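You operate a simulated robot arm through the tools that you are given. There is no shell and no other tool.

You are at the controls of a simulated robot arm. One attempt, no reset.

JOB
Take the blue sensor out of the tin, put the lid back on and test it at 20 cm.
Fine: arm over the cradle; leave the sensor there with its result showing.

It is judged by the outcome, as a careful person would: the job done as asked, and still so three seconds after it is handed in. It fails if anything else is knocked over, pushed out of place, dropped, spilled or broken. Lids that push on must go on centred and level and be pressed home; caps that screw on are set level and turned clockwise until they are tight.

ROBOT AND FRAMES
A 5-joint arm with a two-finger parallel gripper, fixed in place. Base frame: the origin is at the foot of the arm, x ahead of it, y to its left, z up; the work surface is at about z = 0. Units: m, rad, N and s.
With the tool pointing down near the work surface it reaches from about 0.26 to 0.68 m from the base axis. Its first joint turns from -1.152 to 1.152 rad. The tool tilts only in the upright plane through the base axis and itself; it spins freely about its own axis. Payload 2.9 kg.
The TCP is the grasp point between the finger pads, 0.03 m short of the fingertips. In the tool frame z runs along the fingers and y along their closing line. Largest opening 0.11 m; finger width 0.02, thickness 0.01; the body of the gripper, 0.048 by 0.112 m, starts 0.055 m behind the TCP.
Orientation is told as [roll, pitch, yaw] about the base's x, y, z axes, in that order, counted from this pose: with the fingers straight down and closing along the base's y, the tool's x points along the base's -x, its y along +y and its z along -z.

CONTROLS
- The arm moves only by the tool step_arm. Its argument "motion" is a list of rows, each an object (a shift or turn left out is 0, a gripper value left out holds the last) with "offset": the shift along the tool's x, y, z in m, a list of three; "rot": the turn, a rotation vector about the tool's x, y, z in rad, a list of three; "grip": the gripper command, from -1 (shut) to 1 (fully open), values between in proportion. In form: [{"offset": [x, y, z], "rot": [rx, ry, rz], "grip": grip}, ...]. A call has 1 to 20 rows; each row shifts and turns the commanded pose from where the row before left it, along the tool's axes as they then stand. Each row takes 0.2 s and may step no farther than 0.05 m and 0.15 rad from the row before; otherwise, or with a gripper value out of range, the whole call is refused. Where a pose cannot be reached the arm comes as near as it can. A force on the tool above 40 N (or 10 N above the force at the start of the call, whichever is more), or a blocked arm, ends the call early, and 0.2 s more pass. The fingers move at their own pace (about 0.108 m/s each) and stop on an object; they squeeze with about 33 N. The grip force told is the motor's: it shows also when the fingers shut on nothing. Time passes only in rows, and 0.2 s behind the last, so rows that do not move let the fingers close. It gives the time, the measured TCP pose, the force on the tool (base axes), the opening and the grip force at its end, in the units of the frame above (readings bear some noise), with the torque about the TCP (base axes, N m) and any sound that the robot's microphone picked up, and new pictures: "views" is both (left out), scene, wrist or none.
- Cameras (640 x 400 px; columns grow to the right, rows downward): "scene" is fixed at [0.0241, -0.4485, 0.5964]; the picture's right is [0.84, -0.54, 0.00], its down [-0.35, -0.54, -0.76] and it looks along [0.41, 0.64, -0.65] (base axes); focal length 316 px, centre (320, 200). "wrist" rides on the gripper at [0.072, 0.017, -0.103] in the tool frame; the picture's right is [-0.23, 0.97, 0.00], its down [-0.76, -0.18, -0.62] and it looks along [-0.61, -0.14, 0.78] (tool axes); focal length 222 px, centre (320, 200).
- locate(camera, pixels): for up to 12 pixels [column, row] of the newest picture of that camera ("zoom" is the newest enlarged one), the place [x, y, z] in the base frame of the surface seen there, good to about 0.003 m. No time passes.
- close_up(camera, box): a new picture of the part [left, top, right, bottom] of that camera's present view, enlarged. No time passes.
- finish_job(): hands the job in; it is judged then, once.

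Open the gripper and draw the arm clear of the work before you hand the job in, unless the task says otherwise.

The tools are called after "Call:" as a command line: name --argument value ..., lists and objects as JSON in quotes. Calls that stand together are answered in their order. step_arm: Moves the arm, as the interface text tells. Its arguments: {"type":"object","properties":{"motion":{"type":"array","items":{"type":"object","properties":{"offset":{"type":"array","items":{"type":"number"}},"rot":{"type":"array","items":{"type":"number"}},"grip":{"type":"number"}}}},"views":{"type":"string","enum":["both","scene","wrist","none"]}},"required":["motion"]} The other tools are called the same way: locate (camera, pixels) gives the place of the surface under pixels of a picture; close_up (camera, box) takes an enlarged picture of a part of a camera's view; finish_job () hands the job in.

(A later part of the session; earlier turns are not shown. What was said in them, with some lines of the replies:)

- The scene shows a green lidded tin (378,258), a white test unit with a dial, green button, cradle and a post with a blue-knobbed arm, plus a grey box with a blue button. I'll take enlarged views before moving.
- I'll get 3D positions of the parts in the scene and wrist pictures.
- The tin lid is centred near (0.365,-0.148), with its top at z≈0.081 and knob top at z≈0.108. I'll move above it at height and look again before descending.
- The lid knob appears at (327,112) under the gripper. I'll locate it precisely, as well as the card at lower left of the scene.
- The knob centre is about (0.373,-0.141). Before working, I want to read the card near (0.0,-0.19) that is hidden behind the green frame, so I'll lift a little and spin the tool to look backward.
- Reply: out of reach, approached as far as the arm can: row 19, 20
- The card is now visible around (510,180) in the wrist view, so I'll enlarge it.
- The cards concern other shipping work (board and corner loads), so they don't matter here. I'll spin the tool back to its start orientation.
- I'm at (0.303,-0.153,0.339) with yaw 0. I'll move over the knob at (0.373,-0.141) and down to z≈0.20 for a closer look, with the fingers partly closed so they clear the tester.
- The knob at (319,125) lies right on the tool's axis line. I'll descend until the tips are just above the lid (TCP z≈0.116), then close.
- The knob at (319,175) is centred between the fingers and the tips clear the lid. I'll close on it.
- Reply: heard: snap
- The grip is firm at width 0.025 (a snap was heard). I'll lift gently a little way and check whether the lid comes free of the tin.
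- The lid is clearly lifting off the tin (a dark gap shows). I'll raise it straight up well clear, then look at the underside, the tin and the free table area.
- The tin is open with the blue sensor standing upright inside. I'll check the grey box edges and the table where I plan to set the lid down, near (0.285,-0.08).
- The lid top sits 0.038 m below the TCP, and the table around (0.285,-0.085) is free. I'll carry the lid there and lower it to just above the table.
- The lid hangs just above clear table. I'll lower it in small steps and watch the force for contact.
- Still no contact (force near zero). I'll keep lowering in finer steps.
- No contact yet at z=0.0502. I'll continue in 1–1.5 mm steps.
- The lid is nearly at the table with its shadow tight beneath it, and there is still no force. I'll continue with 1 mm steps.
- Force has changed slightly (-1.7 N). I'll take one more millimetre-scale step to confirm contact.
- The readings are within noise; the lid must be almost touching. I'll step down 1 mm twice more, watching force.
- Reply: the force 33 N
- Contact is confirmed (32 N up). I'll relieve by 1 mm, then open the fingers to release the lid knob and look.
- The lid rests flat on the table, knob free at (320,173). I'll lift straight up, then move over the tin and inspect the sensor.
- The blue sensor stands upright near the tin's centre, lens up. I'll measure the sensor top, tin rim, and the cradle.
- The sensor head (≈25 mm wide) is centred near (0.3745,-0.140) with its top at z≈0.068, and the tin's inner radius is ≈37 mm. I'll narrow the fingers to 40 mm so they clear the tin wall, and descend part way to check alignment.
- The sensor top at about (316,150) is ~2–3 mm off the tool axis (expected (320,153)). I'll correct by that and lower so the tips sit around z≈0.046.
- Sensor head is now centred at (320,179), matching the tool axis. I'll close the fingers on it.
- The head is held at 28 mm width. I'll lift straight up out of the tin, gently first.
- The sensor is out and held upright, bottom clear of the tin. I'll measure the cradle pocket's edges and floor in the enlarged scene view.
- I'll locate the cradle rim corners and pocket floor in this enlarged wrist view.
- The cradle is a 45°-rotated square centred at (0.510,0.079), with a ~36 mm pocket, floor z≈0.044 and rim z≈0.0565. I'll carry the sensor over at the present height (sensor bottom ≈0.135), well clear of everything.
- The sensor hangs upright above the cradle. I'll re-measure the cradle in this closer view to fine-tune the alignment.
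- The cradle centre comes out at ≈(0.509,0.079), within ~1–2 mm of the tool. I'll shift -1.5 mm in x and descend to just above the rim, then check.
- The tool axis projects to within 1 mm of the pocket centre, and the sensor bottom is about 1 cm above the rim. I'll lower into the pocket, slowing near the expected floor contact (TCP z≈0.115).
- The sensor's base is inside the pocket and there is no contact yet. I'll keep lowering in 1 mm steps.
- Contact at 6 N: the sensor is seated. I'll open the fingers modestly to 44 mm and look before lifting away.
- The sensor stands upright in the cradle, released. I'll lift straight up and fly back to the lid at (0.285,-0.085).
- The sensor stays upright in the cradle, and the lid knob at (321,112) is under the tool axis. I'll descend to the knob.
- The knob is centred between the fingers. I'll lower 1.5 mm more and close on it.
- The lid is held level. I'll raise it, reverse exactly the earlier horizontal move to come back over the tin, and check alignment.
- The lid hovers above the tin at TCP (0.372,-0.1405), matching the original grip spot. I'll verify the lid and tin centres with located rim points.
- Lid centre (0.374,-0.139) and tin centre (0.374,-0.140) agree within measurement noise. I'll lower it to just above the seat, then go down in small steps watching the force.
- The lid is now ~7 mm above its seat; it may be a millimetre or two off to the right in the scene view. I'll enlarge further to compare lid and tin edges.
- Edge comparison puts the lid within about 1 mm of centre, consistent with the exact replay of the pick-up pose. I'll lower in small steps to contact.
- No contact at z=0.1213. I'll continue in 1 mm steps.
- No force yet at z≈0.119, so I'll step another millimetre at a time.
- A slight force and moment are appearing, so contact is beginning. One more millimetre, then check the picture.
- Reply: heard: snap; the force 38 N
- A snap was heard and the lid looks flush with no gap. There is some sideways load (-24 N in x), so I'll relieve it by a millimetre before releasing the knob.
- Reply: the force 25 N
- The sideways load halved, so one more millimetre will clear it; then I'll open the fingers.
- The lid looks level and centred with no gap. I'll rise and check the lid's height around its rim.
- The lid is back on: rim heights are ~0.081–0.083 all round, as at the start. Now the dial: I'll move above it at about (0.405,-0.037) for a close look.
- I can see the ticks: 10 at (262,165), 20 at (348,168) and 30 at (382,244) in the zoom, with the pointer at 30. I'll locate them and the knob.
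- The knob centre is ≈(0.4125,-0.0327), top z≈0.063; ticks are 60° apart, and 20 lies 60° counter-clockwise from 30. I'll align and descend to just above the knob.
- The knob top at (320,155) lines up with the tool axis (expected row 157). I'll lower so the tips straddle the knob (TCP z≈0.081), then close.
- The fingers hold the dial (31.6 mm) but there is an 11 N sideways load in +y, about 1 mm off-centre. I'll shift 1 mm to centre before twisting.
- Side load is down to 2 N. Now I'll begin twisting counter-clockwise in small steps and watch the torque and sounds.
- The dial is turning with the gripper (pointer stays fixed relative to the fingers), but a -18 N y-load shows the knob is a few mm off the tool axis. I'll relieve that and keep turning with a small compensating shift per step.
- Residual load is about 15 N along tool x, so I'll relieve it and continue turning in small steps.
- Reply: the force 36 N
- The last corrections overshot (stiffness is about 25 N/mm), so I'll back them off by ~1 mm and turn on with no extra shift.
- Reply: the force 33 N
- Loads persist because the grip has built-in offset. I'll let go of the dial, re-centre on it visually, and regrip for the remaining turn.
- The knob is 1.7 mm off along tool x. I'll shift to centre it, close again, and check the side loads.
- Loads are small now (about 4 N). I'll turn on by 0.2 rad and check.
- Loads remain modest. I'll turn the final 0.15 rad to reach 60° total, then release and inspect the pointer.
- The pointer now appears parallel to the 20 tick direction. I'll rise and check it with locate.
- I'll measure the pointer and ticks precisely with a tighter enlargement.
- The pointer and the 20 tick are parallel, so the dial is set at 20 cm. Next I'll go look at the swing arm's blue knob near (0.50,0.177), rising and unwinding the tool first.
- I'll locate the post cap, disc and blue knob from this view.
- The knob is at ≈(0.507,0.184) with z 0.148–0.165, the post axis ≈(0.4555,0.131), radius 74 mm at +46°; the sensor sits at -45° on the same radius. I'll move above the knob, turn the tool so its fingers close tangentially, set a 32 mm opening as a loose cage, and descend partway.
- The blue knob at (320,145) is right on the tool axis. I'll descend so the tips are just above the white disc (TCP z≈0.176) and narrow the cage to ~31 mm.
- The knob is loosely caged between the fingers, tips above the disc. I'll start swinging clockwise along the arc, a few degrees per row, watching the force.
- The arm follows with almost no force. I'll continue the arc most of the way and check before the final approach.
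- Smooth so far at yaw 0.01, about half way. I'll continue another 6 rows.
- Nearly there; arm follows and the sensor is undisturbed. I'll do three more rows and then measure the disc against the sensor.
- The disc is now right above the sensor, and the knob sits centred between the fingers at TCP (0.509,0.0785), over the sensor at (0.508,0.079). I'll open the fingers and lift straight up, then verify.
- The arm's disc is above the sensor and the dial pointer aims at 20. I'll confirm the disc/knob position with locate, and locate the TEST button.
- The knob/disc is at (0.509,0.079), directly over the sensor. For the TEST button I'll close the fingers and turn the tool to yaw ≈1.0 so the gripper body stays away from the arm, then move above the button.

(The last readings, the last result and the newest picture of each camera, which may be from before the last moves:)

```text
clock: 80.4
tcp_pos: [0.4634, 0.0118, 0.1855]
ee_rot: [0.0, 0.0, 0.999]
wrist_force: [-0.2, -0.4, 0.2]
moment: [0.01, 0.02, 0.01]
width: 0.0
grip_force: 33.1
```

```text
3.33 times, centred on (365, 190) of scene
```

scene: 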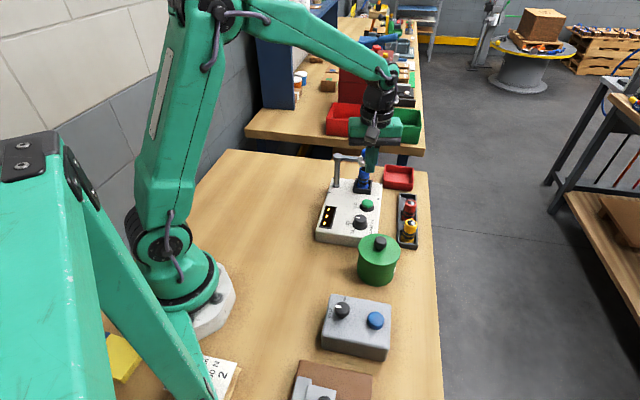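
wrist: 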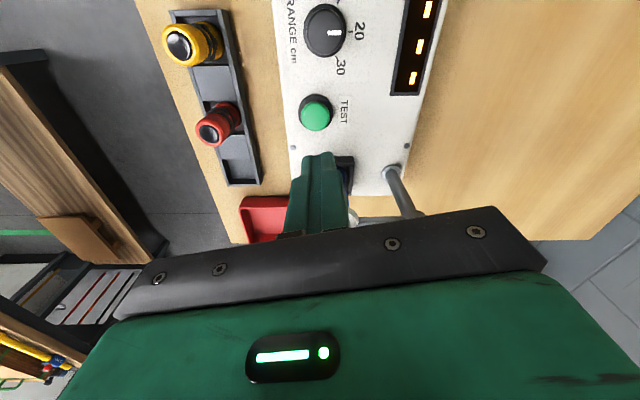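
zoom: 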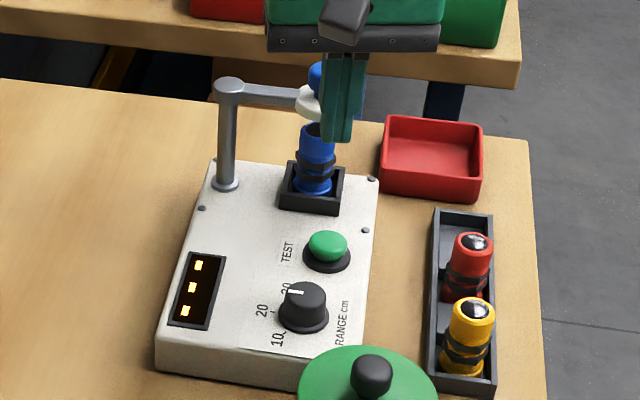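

The button's top is ~5 mm off the tool axis, at (315,116). I'll cross-check with locate.

Call:
locate --camera "wrist" --pixels '[[315, 116], [302, 117], [329, 115], [315, 102], [315, 130], [315, 122], [308, 122], [322, 122]]'

Call:
locate --camera "zoom" --pixels '[[328, 244], [311, 244], [346, 244], [328, 232], [328, 258]]'

```text
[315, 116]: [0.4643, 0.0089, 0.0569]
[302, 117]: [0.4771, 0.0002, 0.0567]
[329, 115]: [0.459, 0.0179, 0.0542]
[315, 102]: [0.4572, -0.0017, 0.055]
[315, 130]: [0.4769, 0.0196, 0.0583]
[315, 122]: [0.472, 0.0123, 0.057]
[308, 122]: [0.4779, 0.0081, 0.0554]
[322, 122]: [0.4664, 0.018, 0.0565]
```

```text
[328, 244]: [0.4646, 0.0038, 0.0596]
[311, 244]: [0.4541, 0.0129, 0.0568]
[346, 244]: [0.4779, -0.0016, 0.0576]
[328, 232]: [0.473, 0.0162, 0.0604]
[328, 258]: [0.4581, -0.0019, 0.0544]
```

Both methods put the button at ≈(0.4667,0.0075), top z≈0.059. I'll correct and descend to about 15 mm above it, then check clearance to the arm.

Call:
step_arm --motion '[{"offset": [0.0021, -0.0049, 0]}, {"offset": [0, 0, 0.03]}, {"offset": [0, 0, 0.03]}, {"offset": [0, 0, 0.02]}, {"offset": [0, 0, 0]}]'

Call:
close_up --camera "wrist" --box '[220, 60, 420, 220]'

Call:
close_up --camera "scene" --box '[310, 130, 420, 250]'

```text
clock: 81.6
tcp_pos: [0.4681, 0.0072, 0.1042]
ee_rot: [0.0, 0.0, 1.0]
wrist_force: [0.1, 0.4, 0.1]
moment: [0.03, 0.02, 0.01]
width: 0.0
grip_force: 32.3
```

scene: 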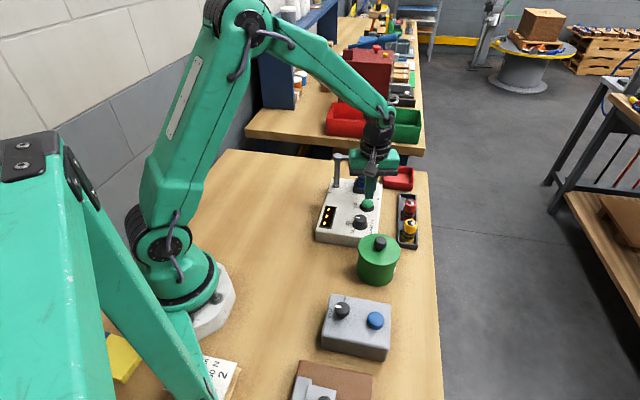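
wrist: 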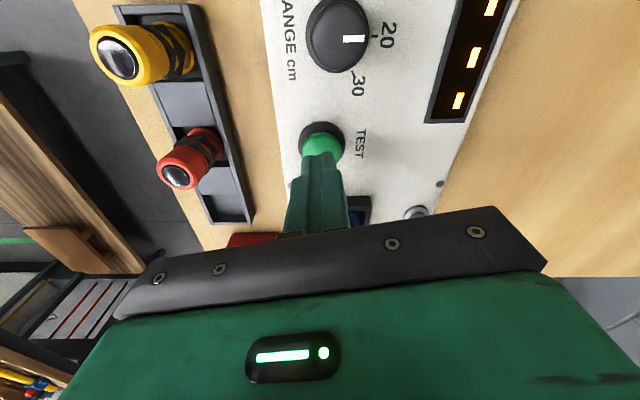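

```text
2.50 times, centred on (320, 140) of wrist
```

zoom: 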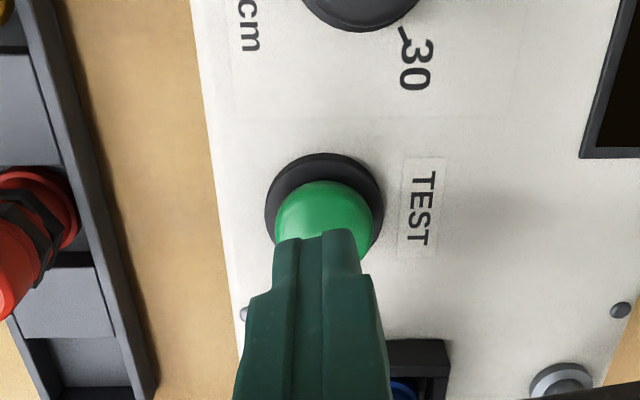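

```text
3.33 times, centred on (365, 190) of scene
```

zoom: 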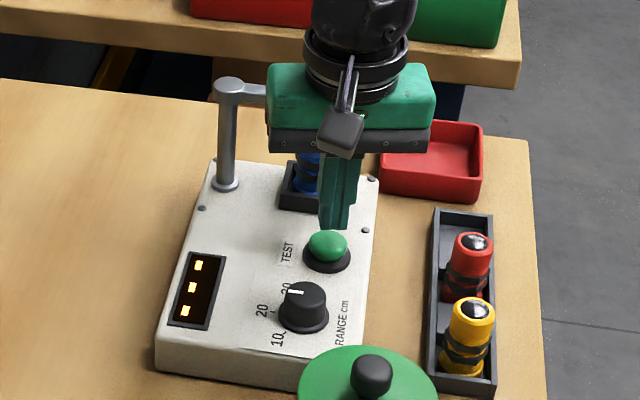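

The closed fingertips are above the button and the gripper body clears the arm. I'll press down in small steps, watching force, sound and display.

Call:
step_arm --motion '[{"offset": [0, 0, 0.01]}, {"offset": [0, 0, 0.003]}, {"offset": [0, 0, 0.002]}, {"offset": [0, 0, 0]}]' --views "scene"

Call:
close_up --camera "scene" --box '[310, 170, 400, 250]'

```text
clock: 82.6
tcp_pos: [0.4675, 0.0076, 0.0886]
ee_rot: [0.0, -0.001, 1.002]
wrist_force: [-0.6, 0.5, -0.4]
moment: [0.0, 0.0, 0.04]
width: 0.0
grip_force: 33.1
```

scene: 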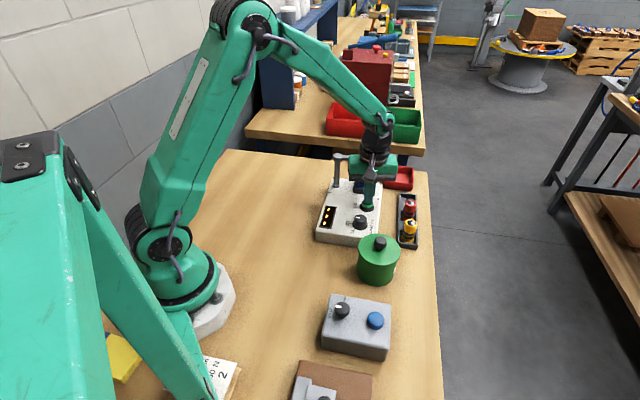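

```text
5.00 times, centred on (355, 210) of scene
```

zoom: 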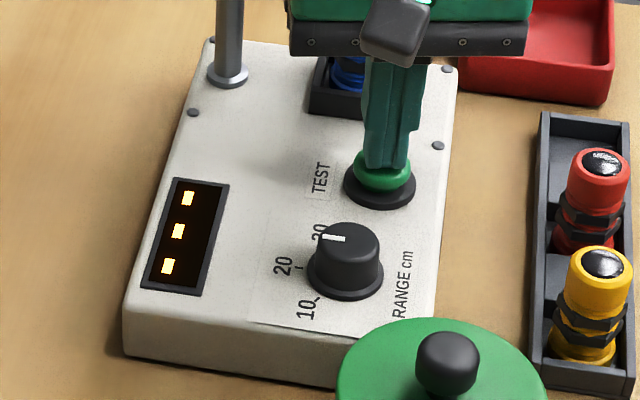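

No contact force yet, with the tips right at the button top. I'll press on in 1 mm steps.

Call:
step_arm --motion '[{"offset": [0, 0, 0.001]}, {"offset": [0, 0, 0.001]}, {"offset": [0, 0, 0.001]}, {"offset": [0, 0, 0]}]' --views "scene"

Call:
close_up --camera "scene" --box '[310, 170, 400, 250]'

```text
clock: 83.6
tcp_pos: [0.4677, 0.0075, 0.0858]
ee_rot: [0.0, 0.001, 1.0]
wrist_force: [-0.9, -0.1, -0.1]
moment: [-0.01, 0.01, 0.0]
width: 0.0
grip_force: 32.8
```

scene: 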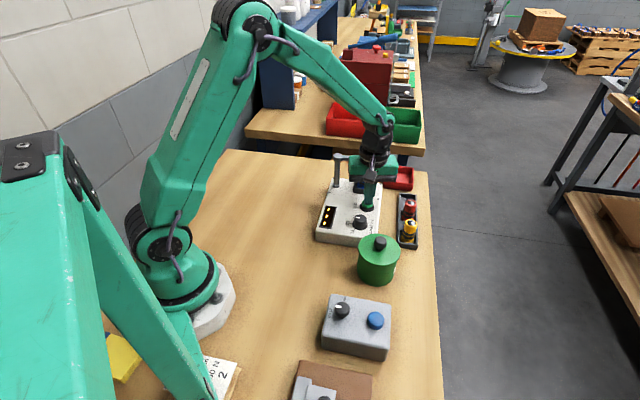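

```text
5.00 times, centred on (355, 210) of scene
```

zoom: 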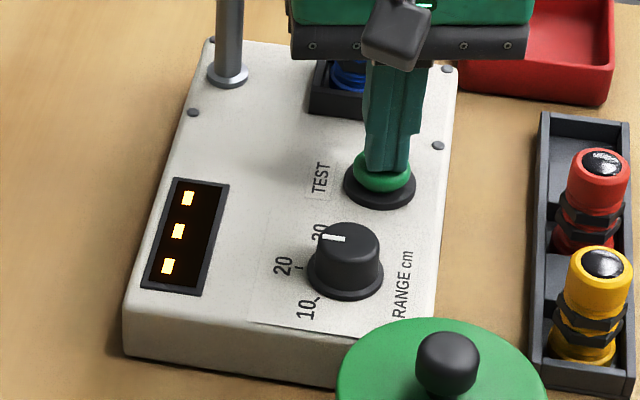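

Still no force at tip z≈0.056. I'll continue pressing by 1 mm steps.

Call:
step_arm --motion '[{"offset": [0, 0, 0.001]}, {"offset": [0, 0, 0.001]}, {"offset": [0, 0, 0]}]' --views "none"

```text
clock: 84.4
tcp_pos: [0.4687, 0.0068, 0.0855]
ee_rot: [0.001, 0.003, 0.999]
wrist_force: [-0.6, 0.7, 2.1]
moment: [0.03, -0.02, 0.01]
width: 0.0
grip_force: 33.0
```

Light contact (2 N) is starting. I'll press further in 1 mm steps.

Call:
step_arm --motion '[{"offset": [0, 0, 0.001]}, {"offset": [0, 0, 0.001]}, {"offset": [0, 0, 0]}]' --views "scene"

Call:
close_up --camera "scene" --box '[310, 170, 400, 250]'

```text
clock: 85.2
tcp_pos: [0.4679, 0.0076, 0.0825]
ee_rot: [0.0, 0.0, 1.002]
wrist_force: [0.4, 0.6, 1.9]
moment: [0.03, 0.02, -0.02]
width: 0.0
grip_force: 33.3
heard: click
```

scene: 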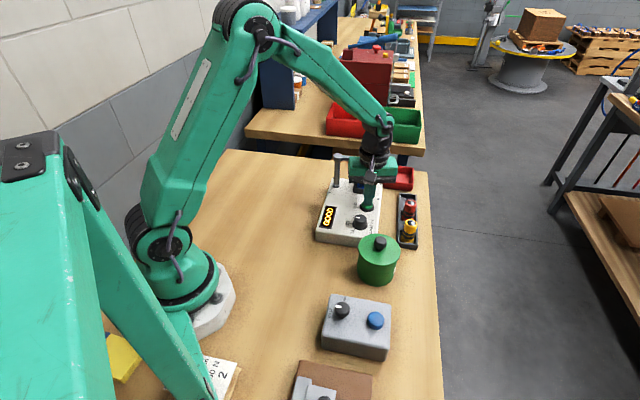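

```text
5.00 times, centred on (355, 210) of scene
```

zoom: 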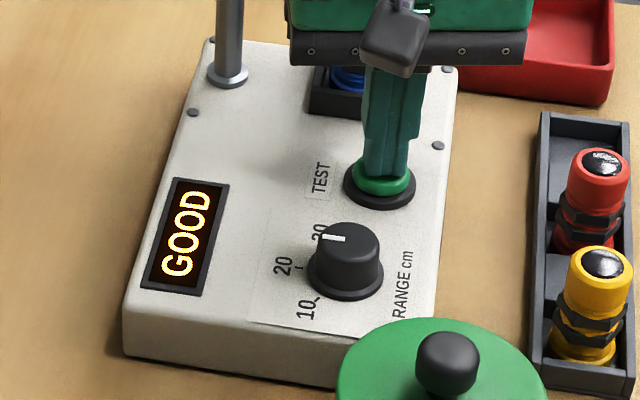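

A click was heard and the display reads GOOD. I'll lift straight off the button and check the display and everything else.

Call:
step_arm --motion '[{"offset": [0, 0, -0.01]}, {"offset": [0, 0, -0.02]}, {"offset": [0, 0, -0.04]}, {"offset": [0, 0, -0.04]}, {"offset": [0, 0, -0.04]}, {"offset": [0, 0, 0]}]'

Call:
close_up --camera "scene" --box '[310, 130, 430, 290]'

Call:
close_up --camera "wrist" --box '[220, 0, 460, 160]'

```text
clock: 86.6
tcp_pos: [0.4682, 0.0059, 0.2324]
ee_rot: [0.0, 0.0, 0.999]
wrist_force: [-0.1, -0.2, -0.7]
moment: [0.01, 0.0, 0.0]
width: 0.0
grip_force: 33.2
```

scene: 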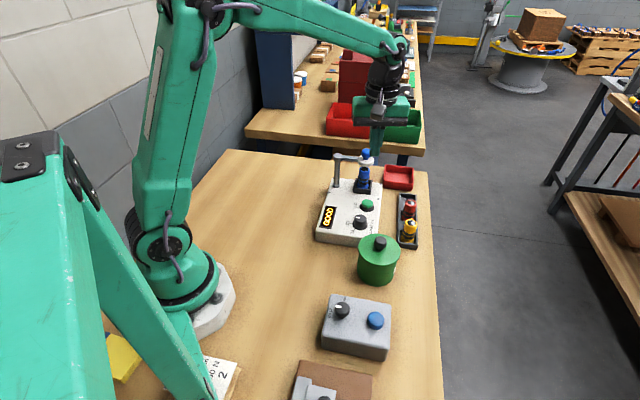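
wrist: 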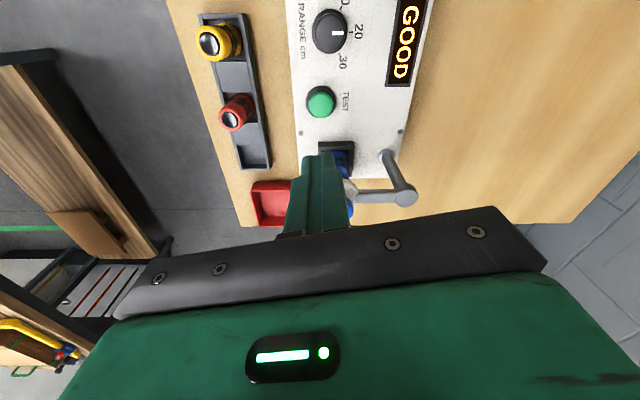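

```text
2.50 times, centred on (370, 210) of scene
```

zoom: 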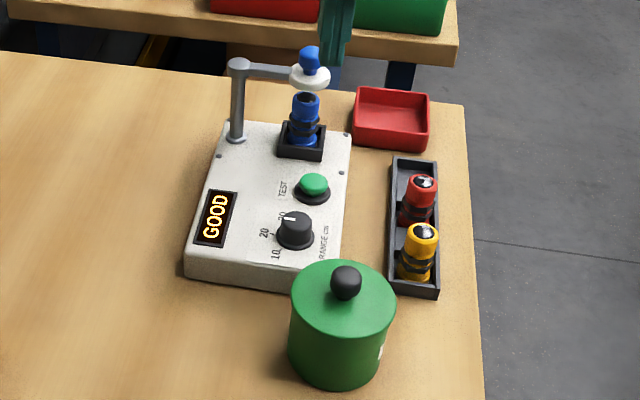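

```text
2.50 times, centred on (340, 80) of wrist
```

zoom: 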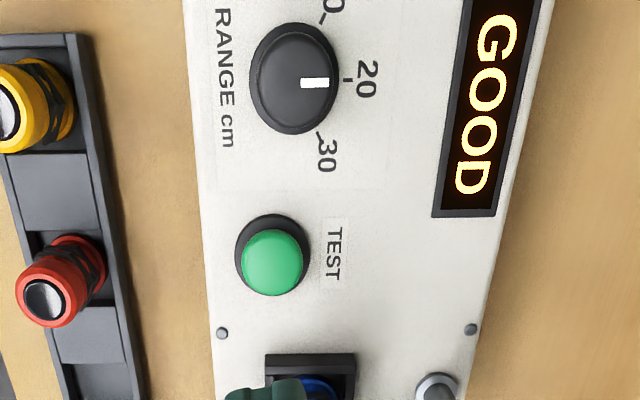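

The display holds GOOD, with the sensor in the cradle under the arm, dial at 20 and the lid on. I'll raise the arm clear, open the gripper, and take a last look.

Call:
step_arm --motion '[{"offset": [0, 0, -0.04]}, {"offset": [0, 0, -0.04]}, {"offset": [0.03, 0, -0.02]}, {"offset": [0.03, 0, 0], "grip": 1}, {"offset": [0, 0, 0]}, {"offset": [0, 0, 0]}, {"offset": [0, 0, 0]}, {"offset": [0, 0, 0]}]'

Call:
close_up --camera "scene" --box '[320, 130, 410, 200]'

Call:
close_up --camera "scene" --box '[310, 180, 430, 290]'

```text
clock: 88.4
tcp_pos: [0.435, -0.0457, 0.3314]
ee_rot: [-0.001, 0.0, 0.999]
wrist_force: [-0.4, -0.4, 0.0]
moment: [-0.01, 0.02, 0.01]
width: 0.1101
grip_force: 0.1
```

scene: 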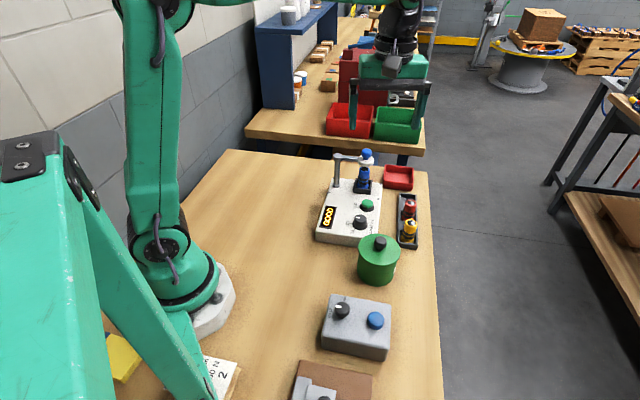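
wrist: 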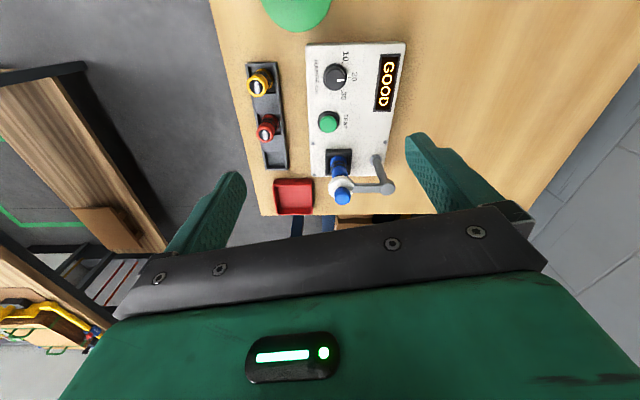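

```text
5.71 times, centred on (365, 165) of scene
```

zoom: 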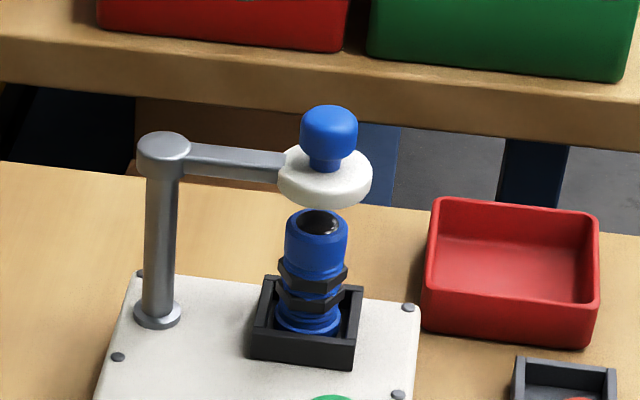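

```text
3.64 times, centred on (370, 235) of scene
```

zoom: 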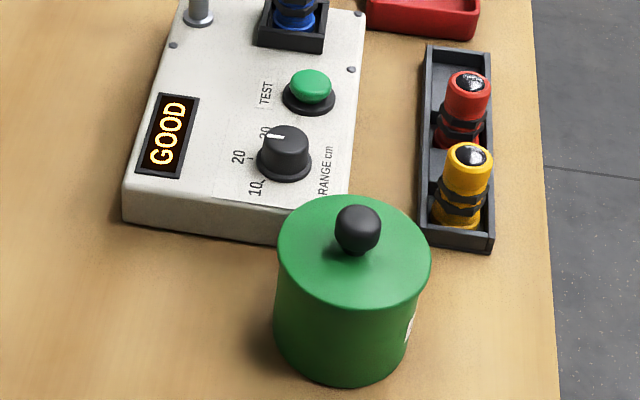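

All is settled. The lid is centred and level on the tin, the dial is at 20 and the arm's disc is over the sensor in the cradle. The display shows GOOD, and the gripper is open and clear, so I'm handing in the job.

Call:
finish_job

```text
The job is handed in.
```

I took the blue sensor out of the tin, put the lid back on and tested the sensor at 20 cm. The display reads **GOOD**.

- **Tin:** the lid is centred and level. It snapped into place when I pressed it down.
- **Tester:** the range dial is set to 20. The swing arm is over the cradle, which is how I read "Fine: arm over the cradle".
- **Sensor:** it is standing upright in the cradle under the arm, with its result still showing when I handed in.

Nothing else on the bench looked moved or knocked over in the last pictures. The gripper is open and clear of the work.
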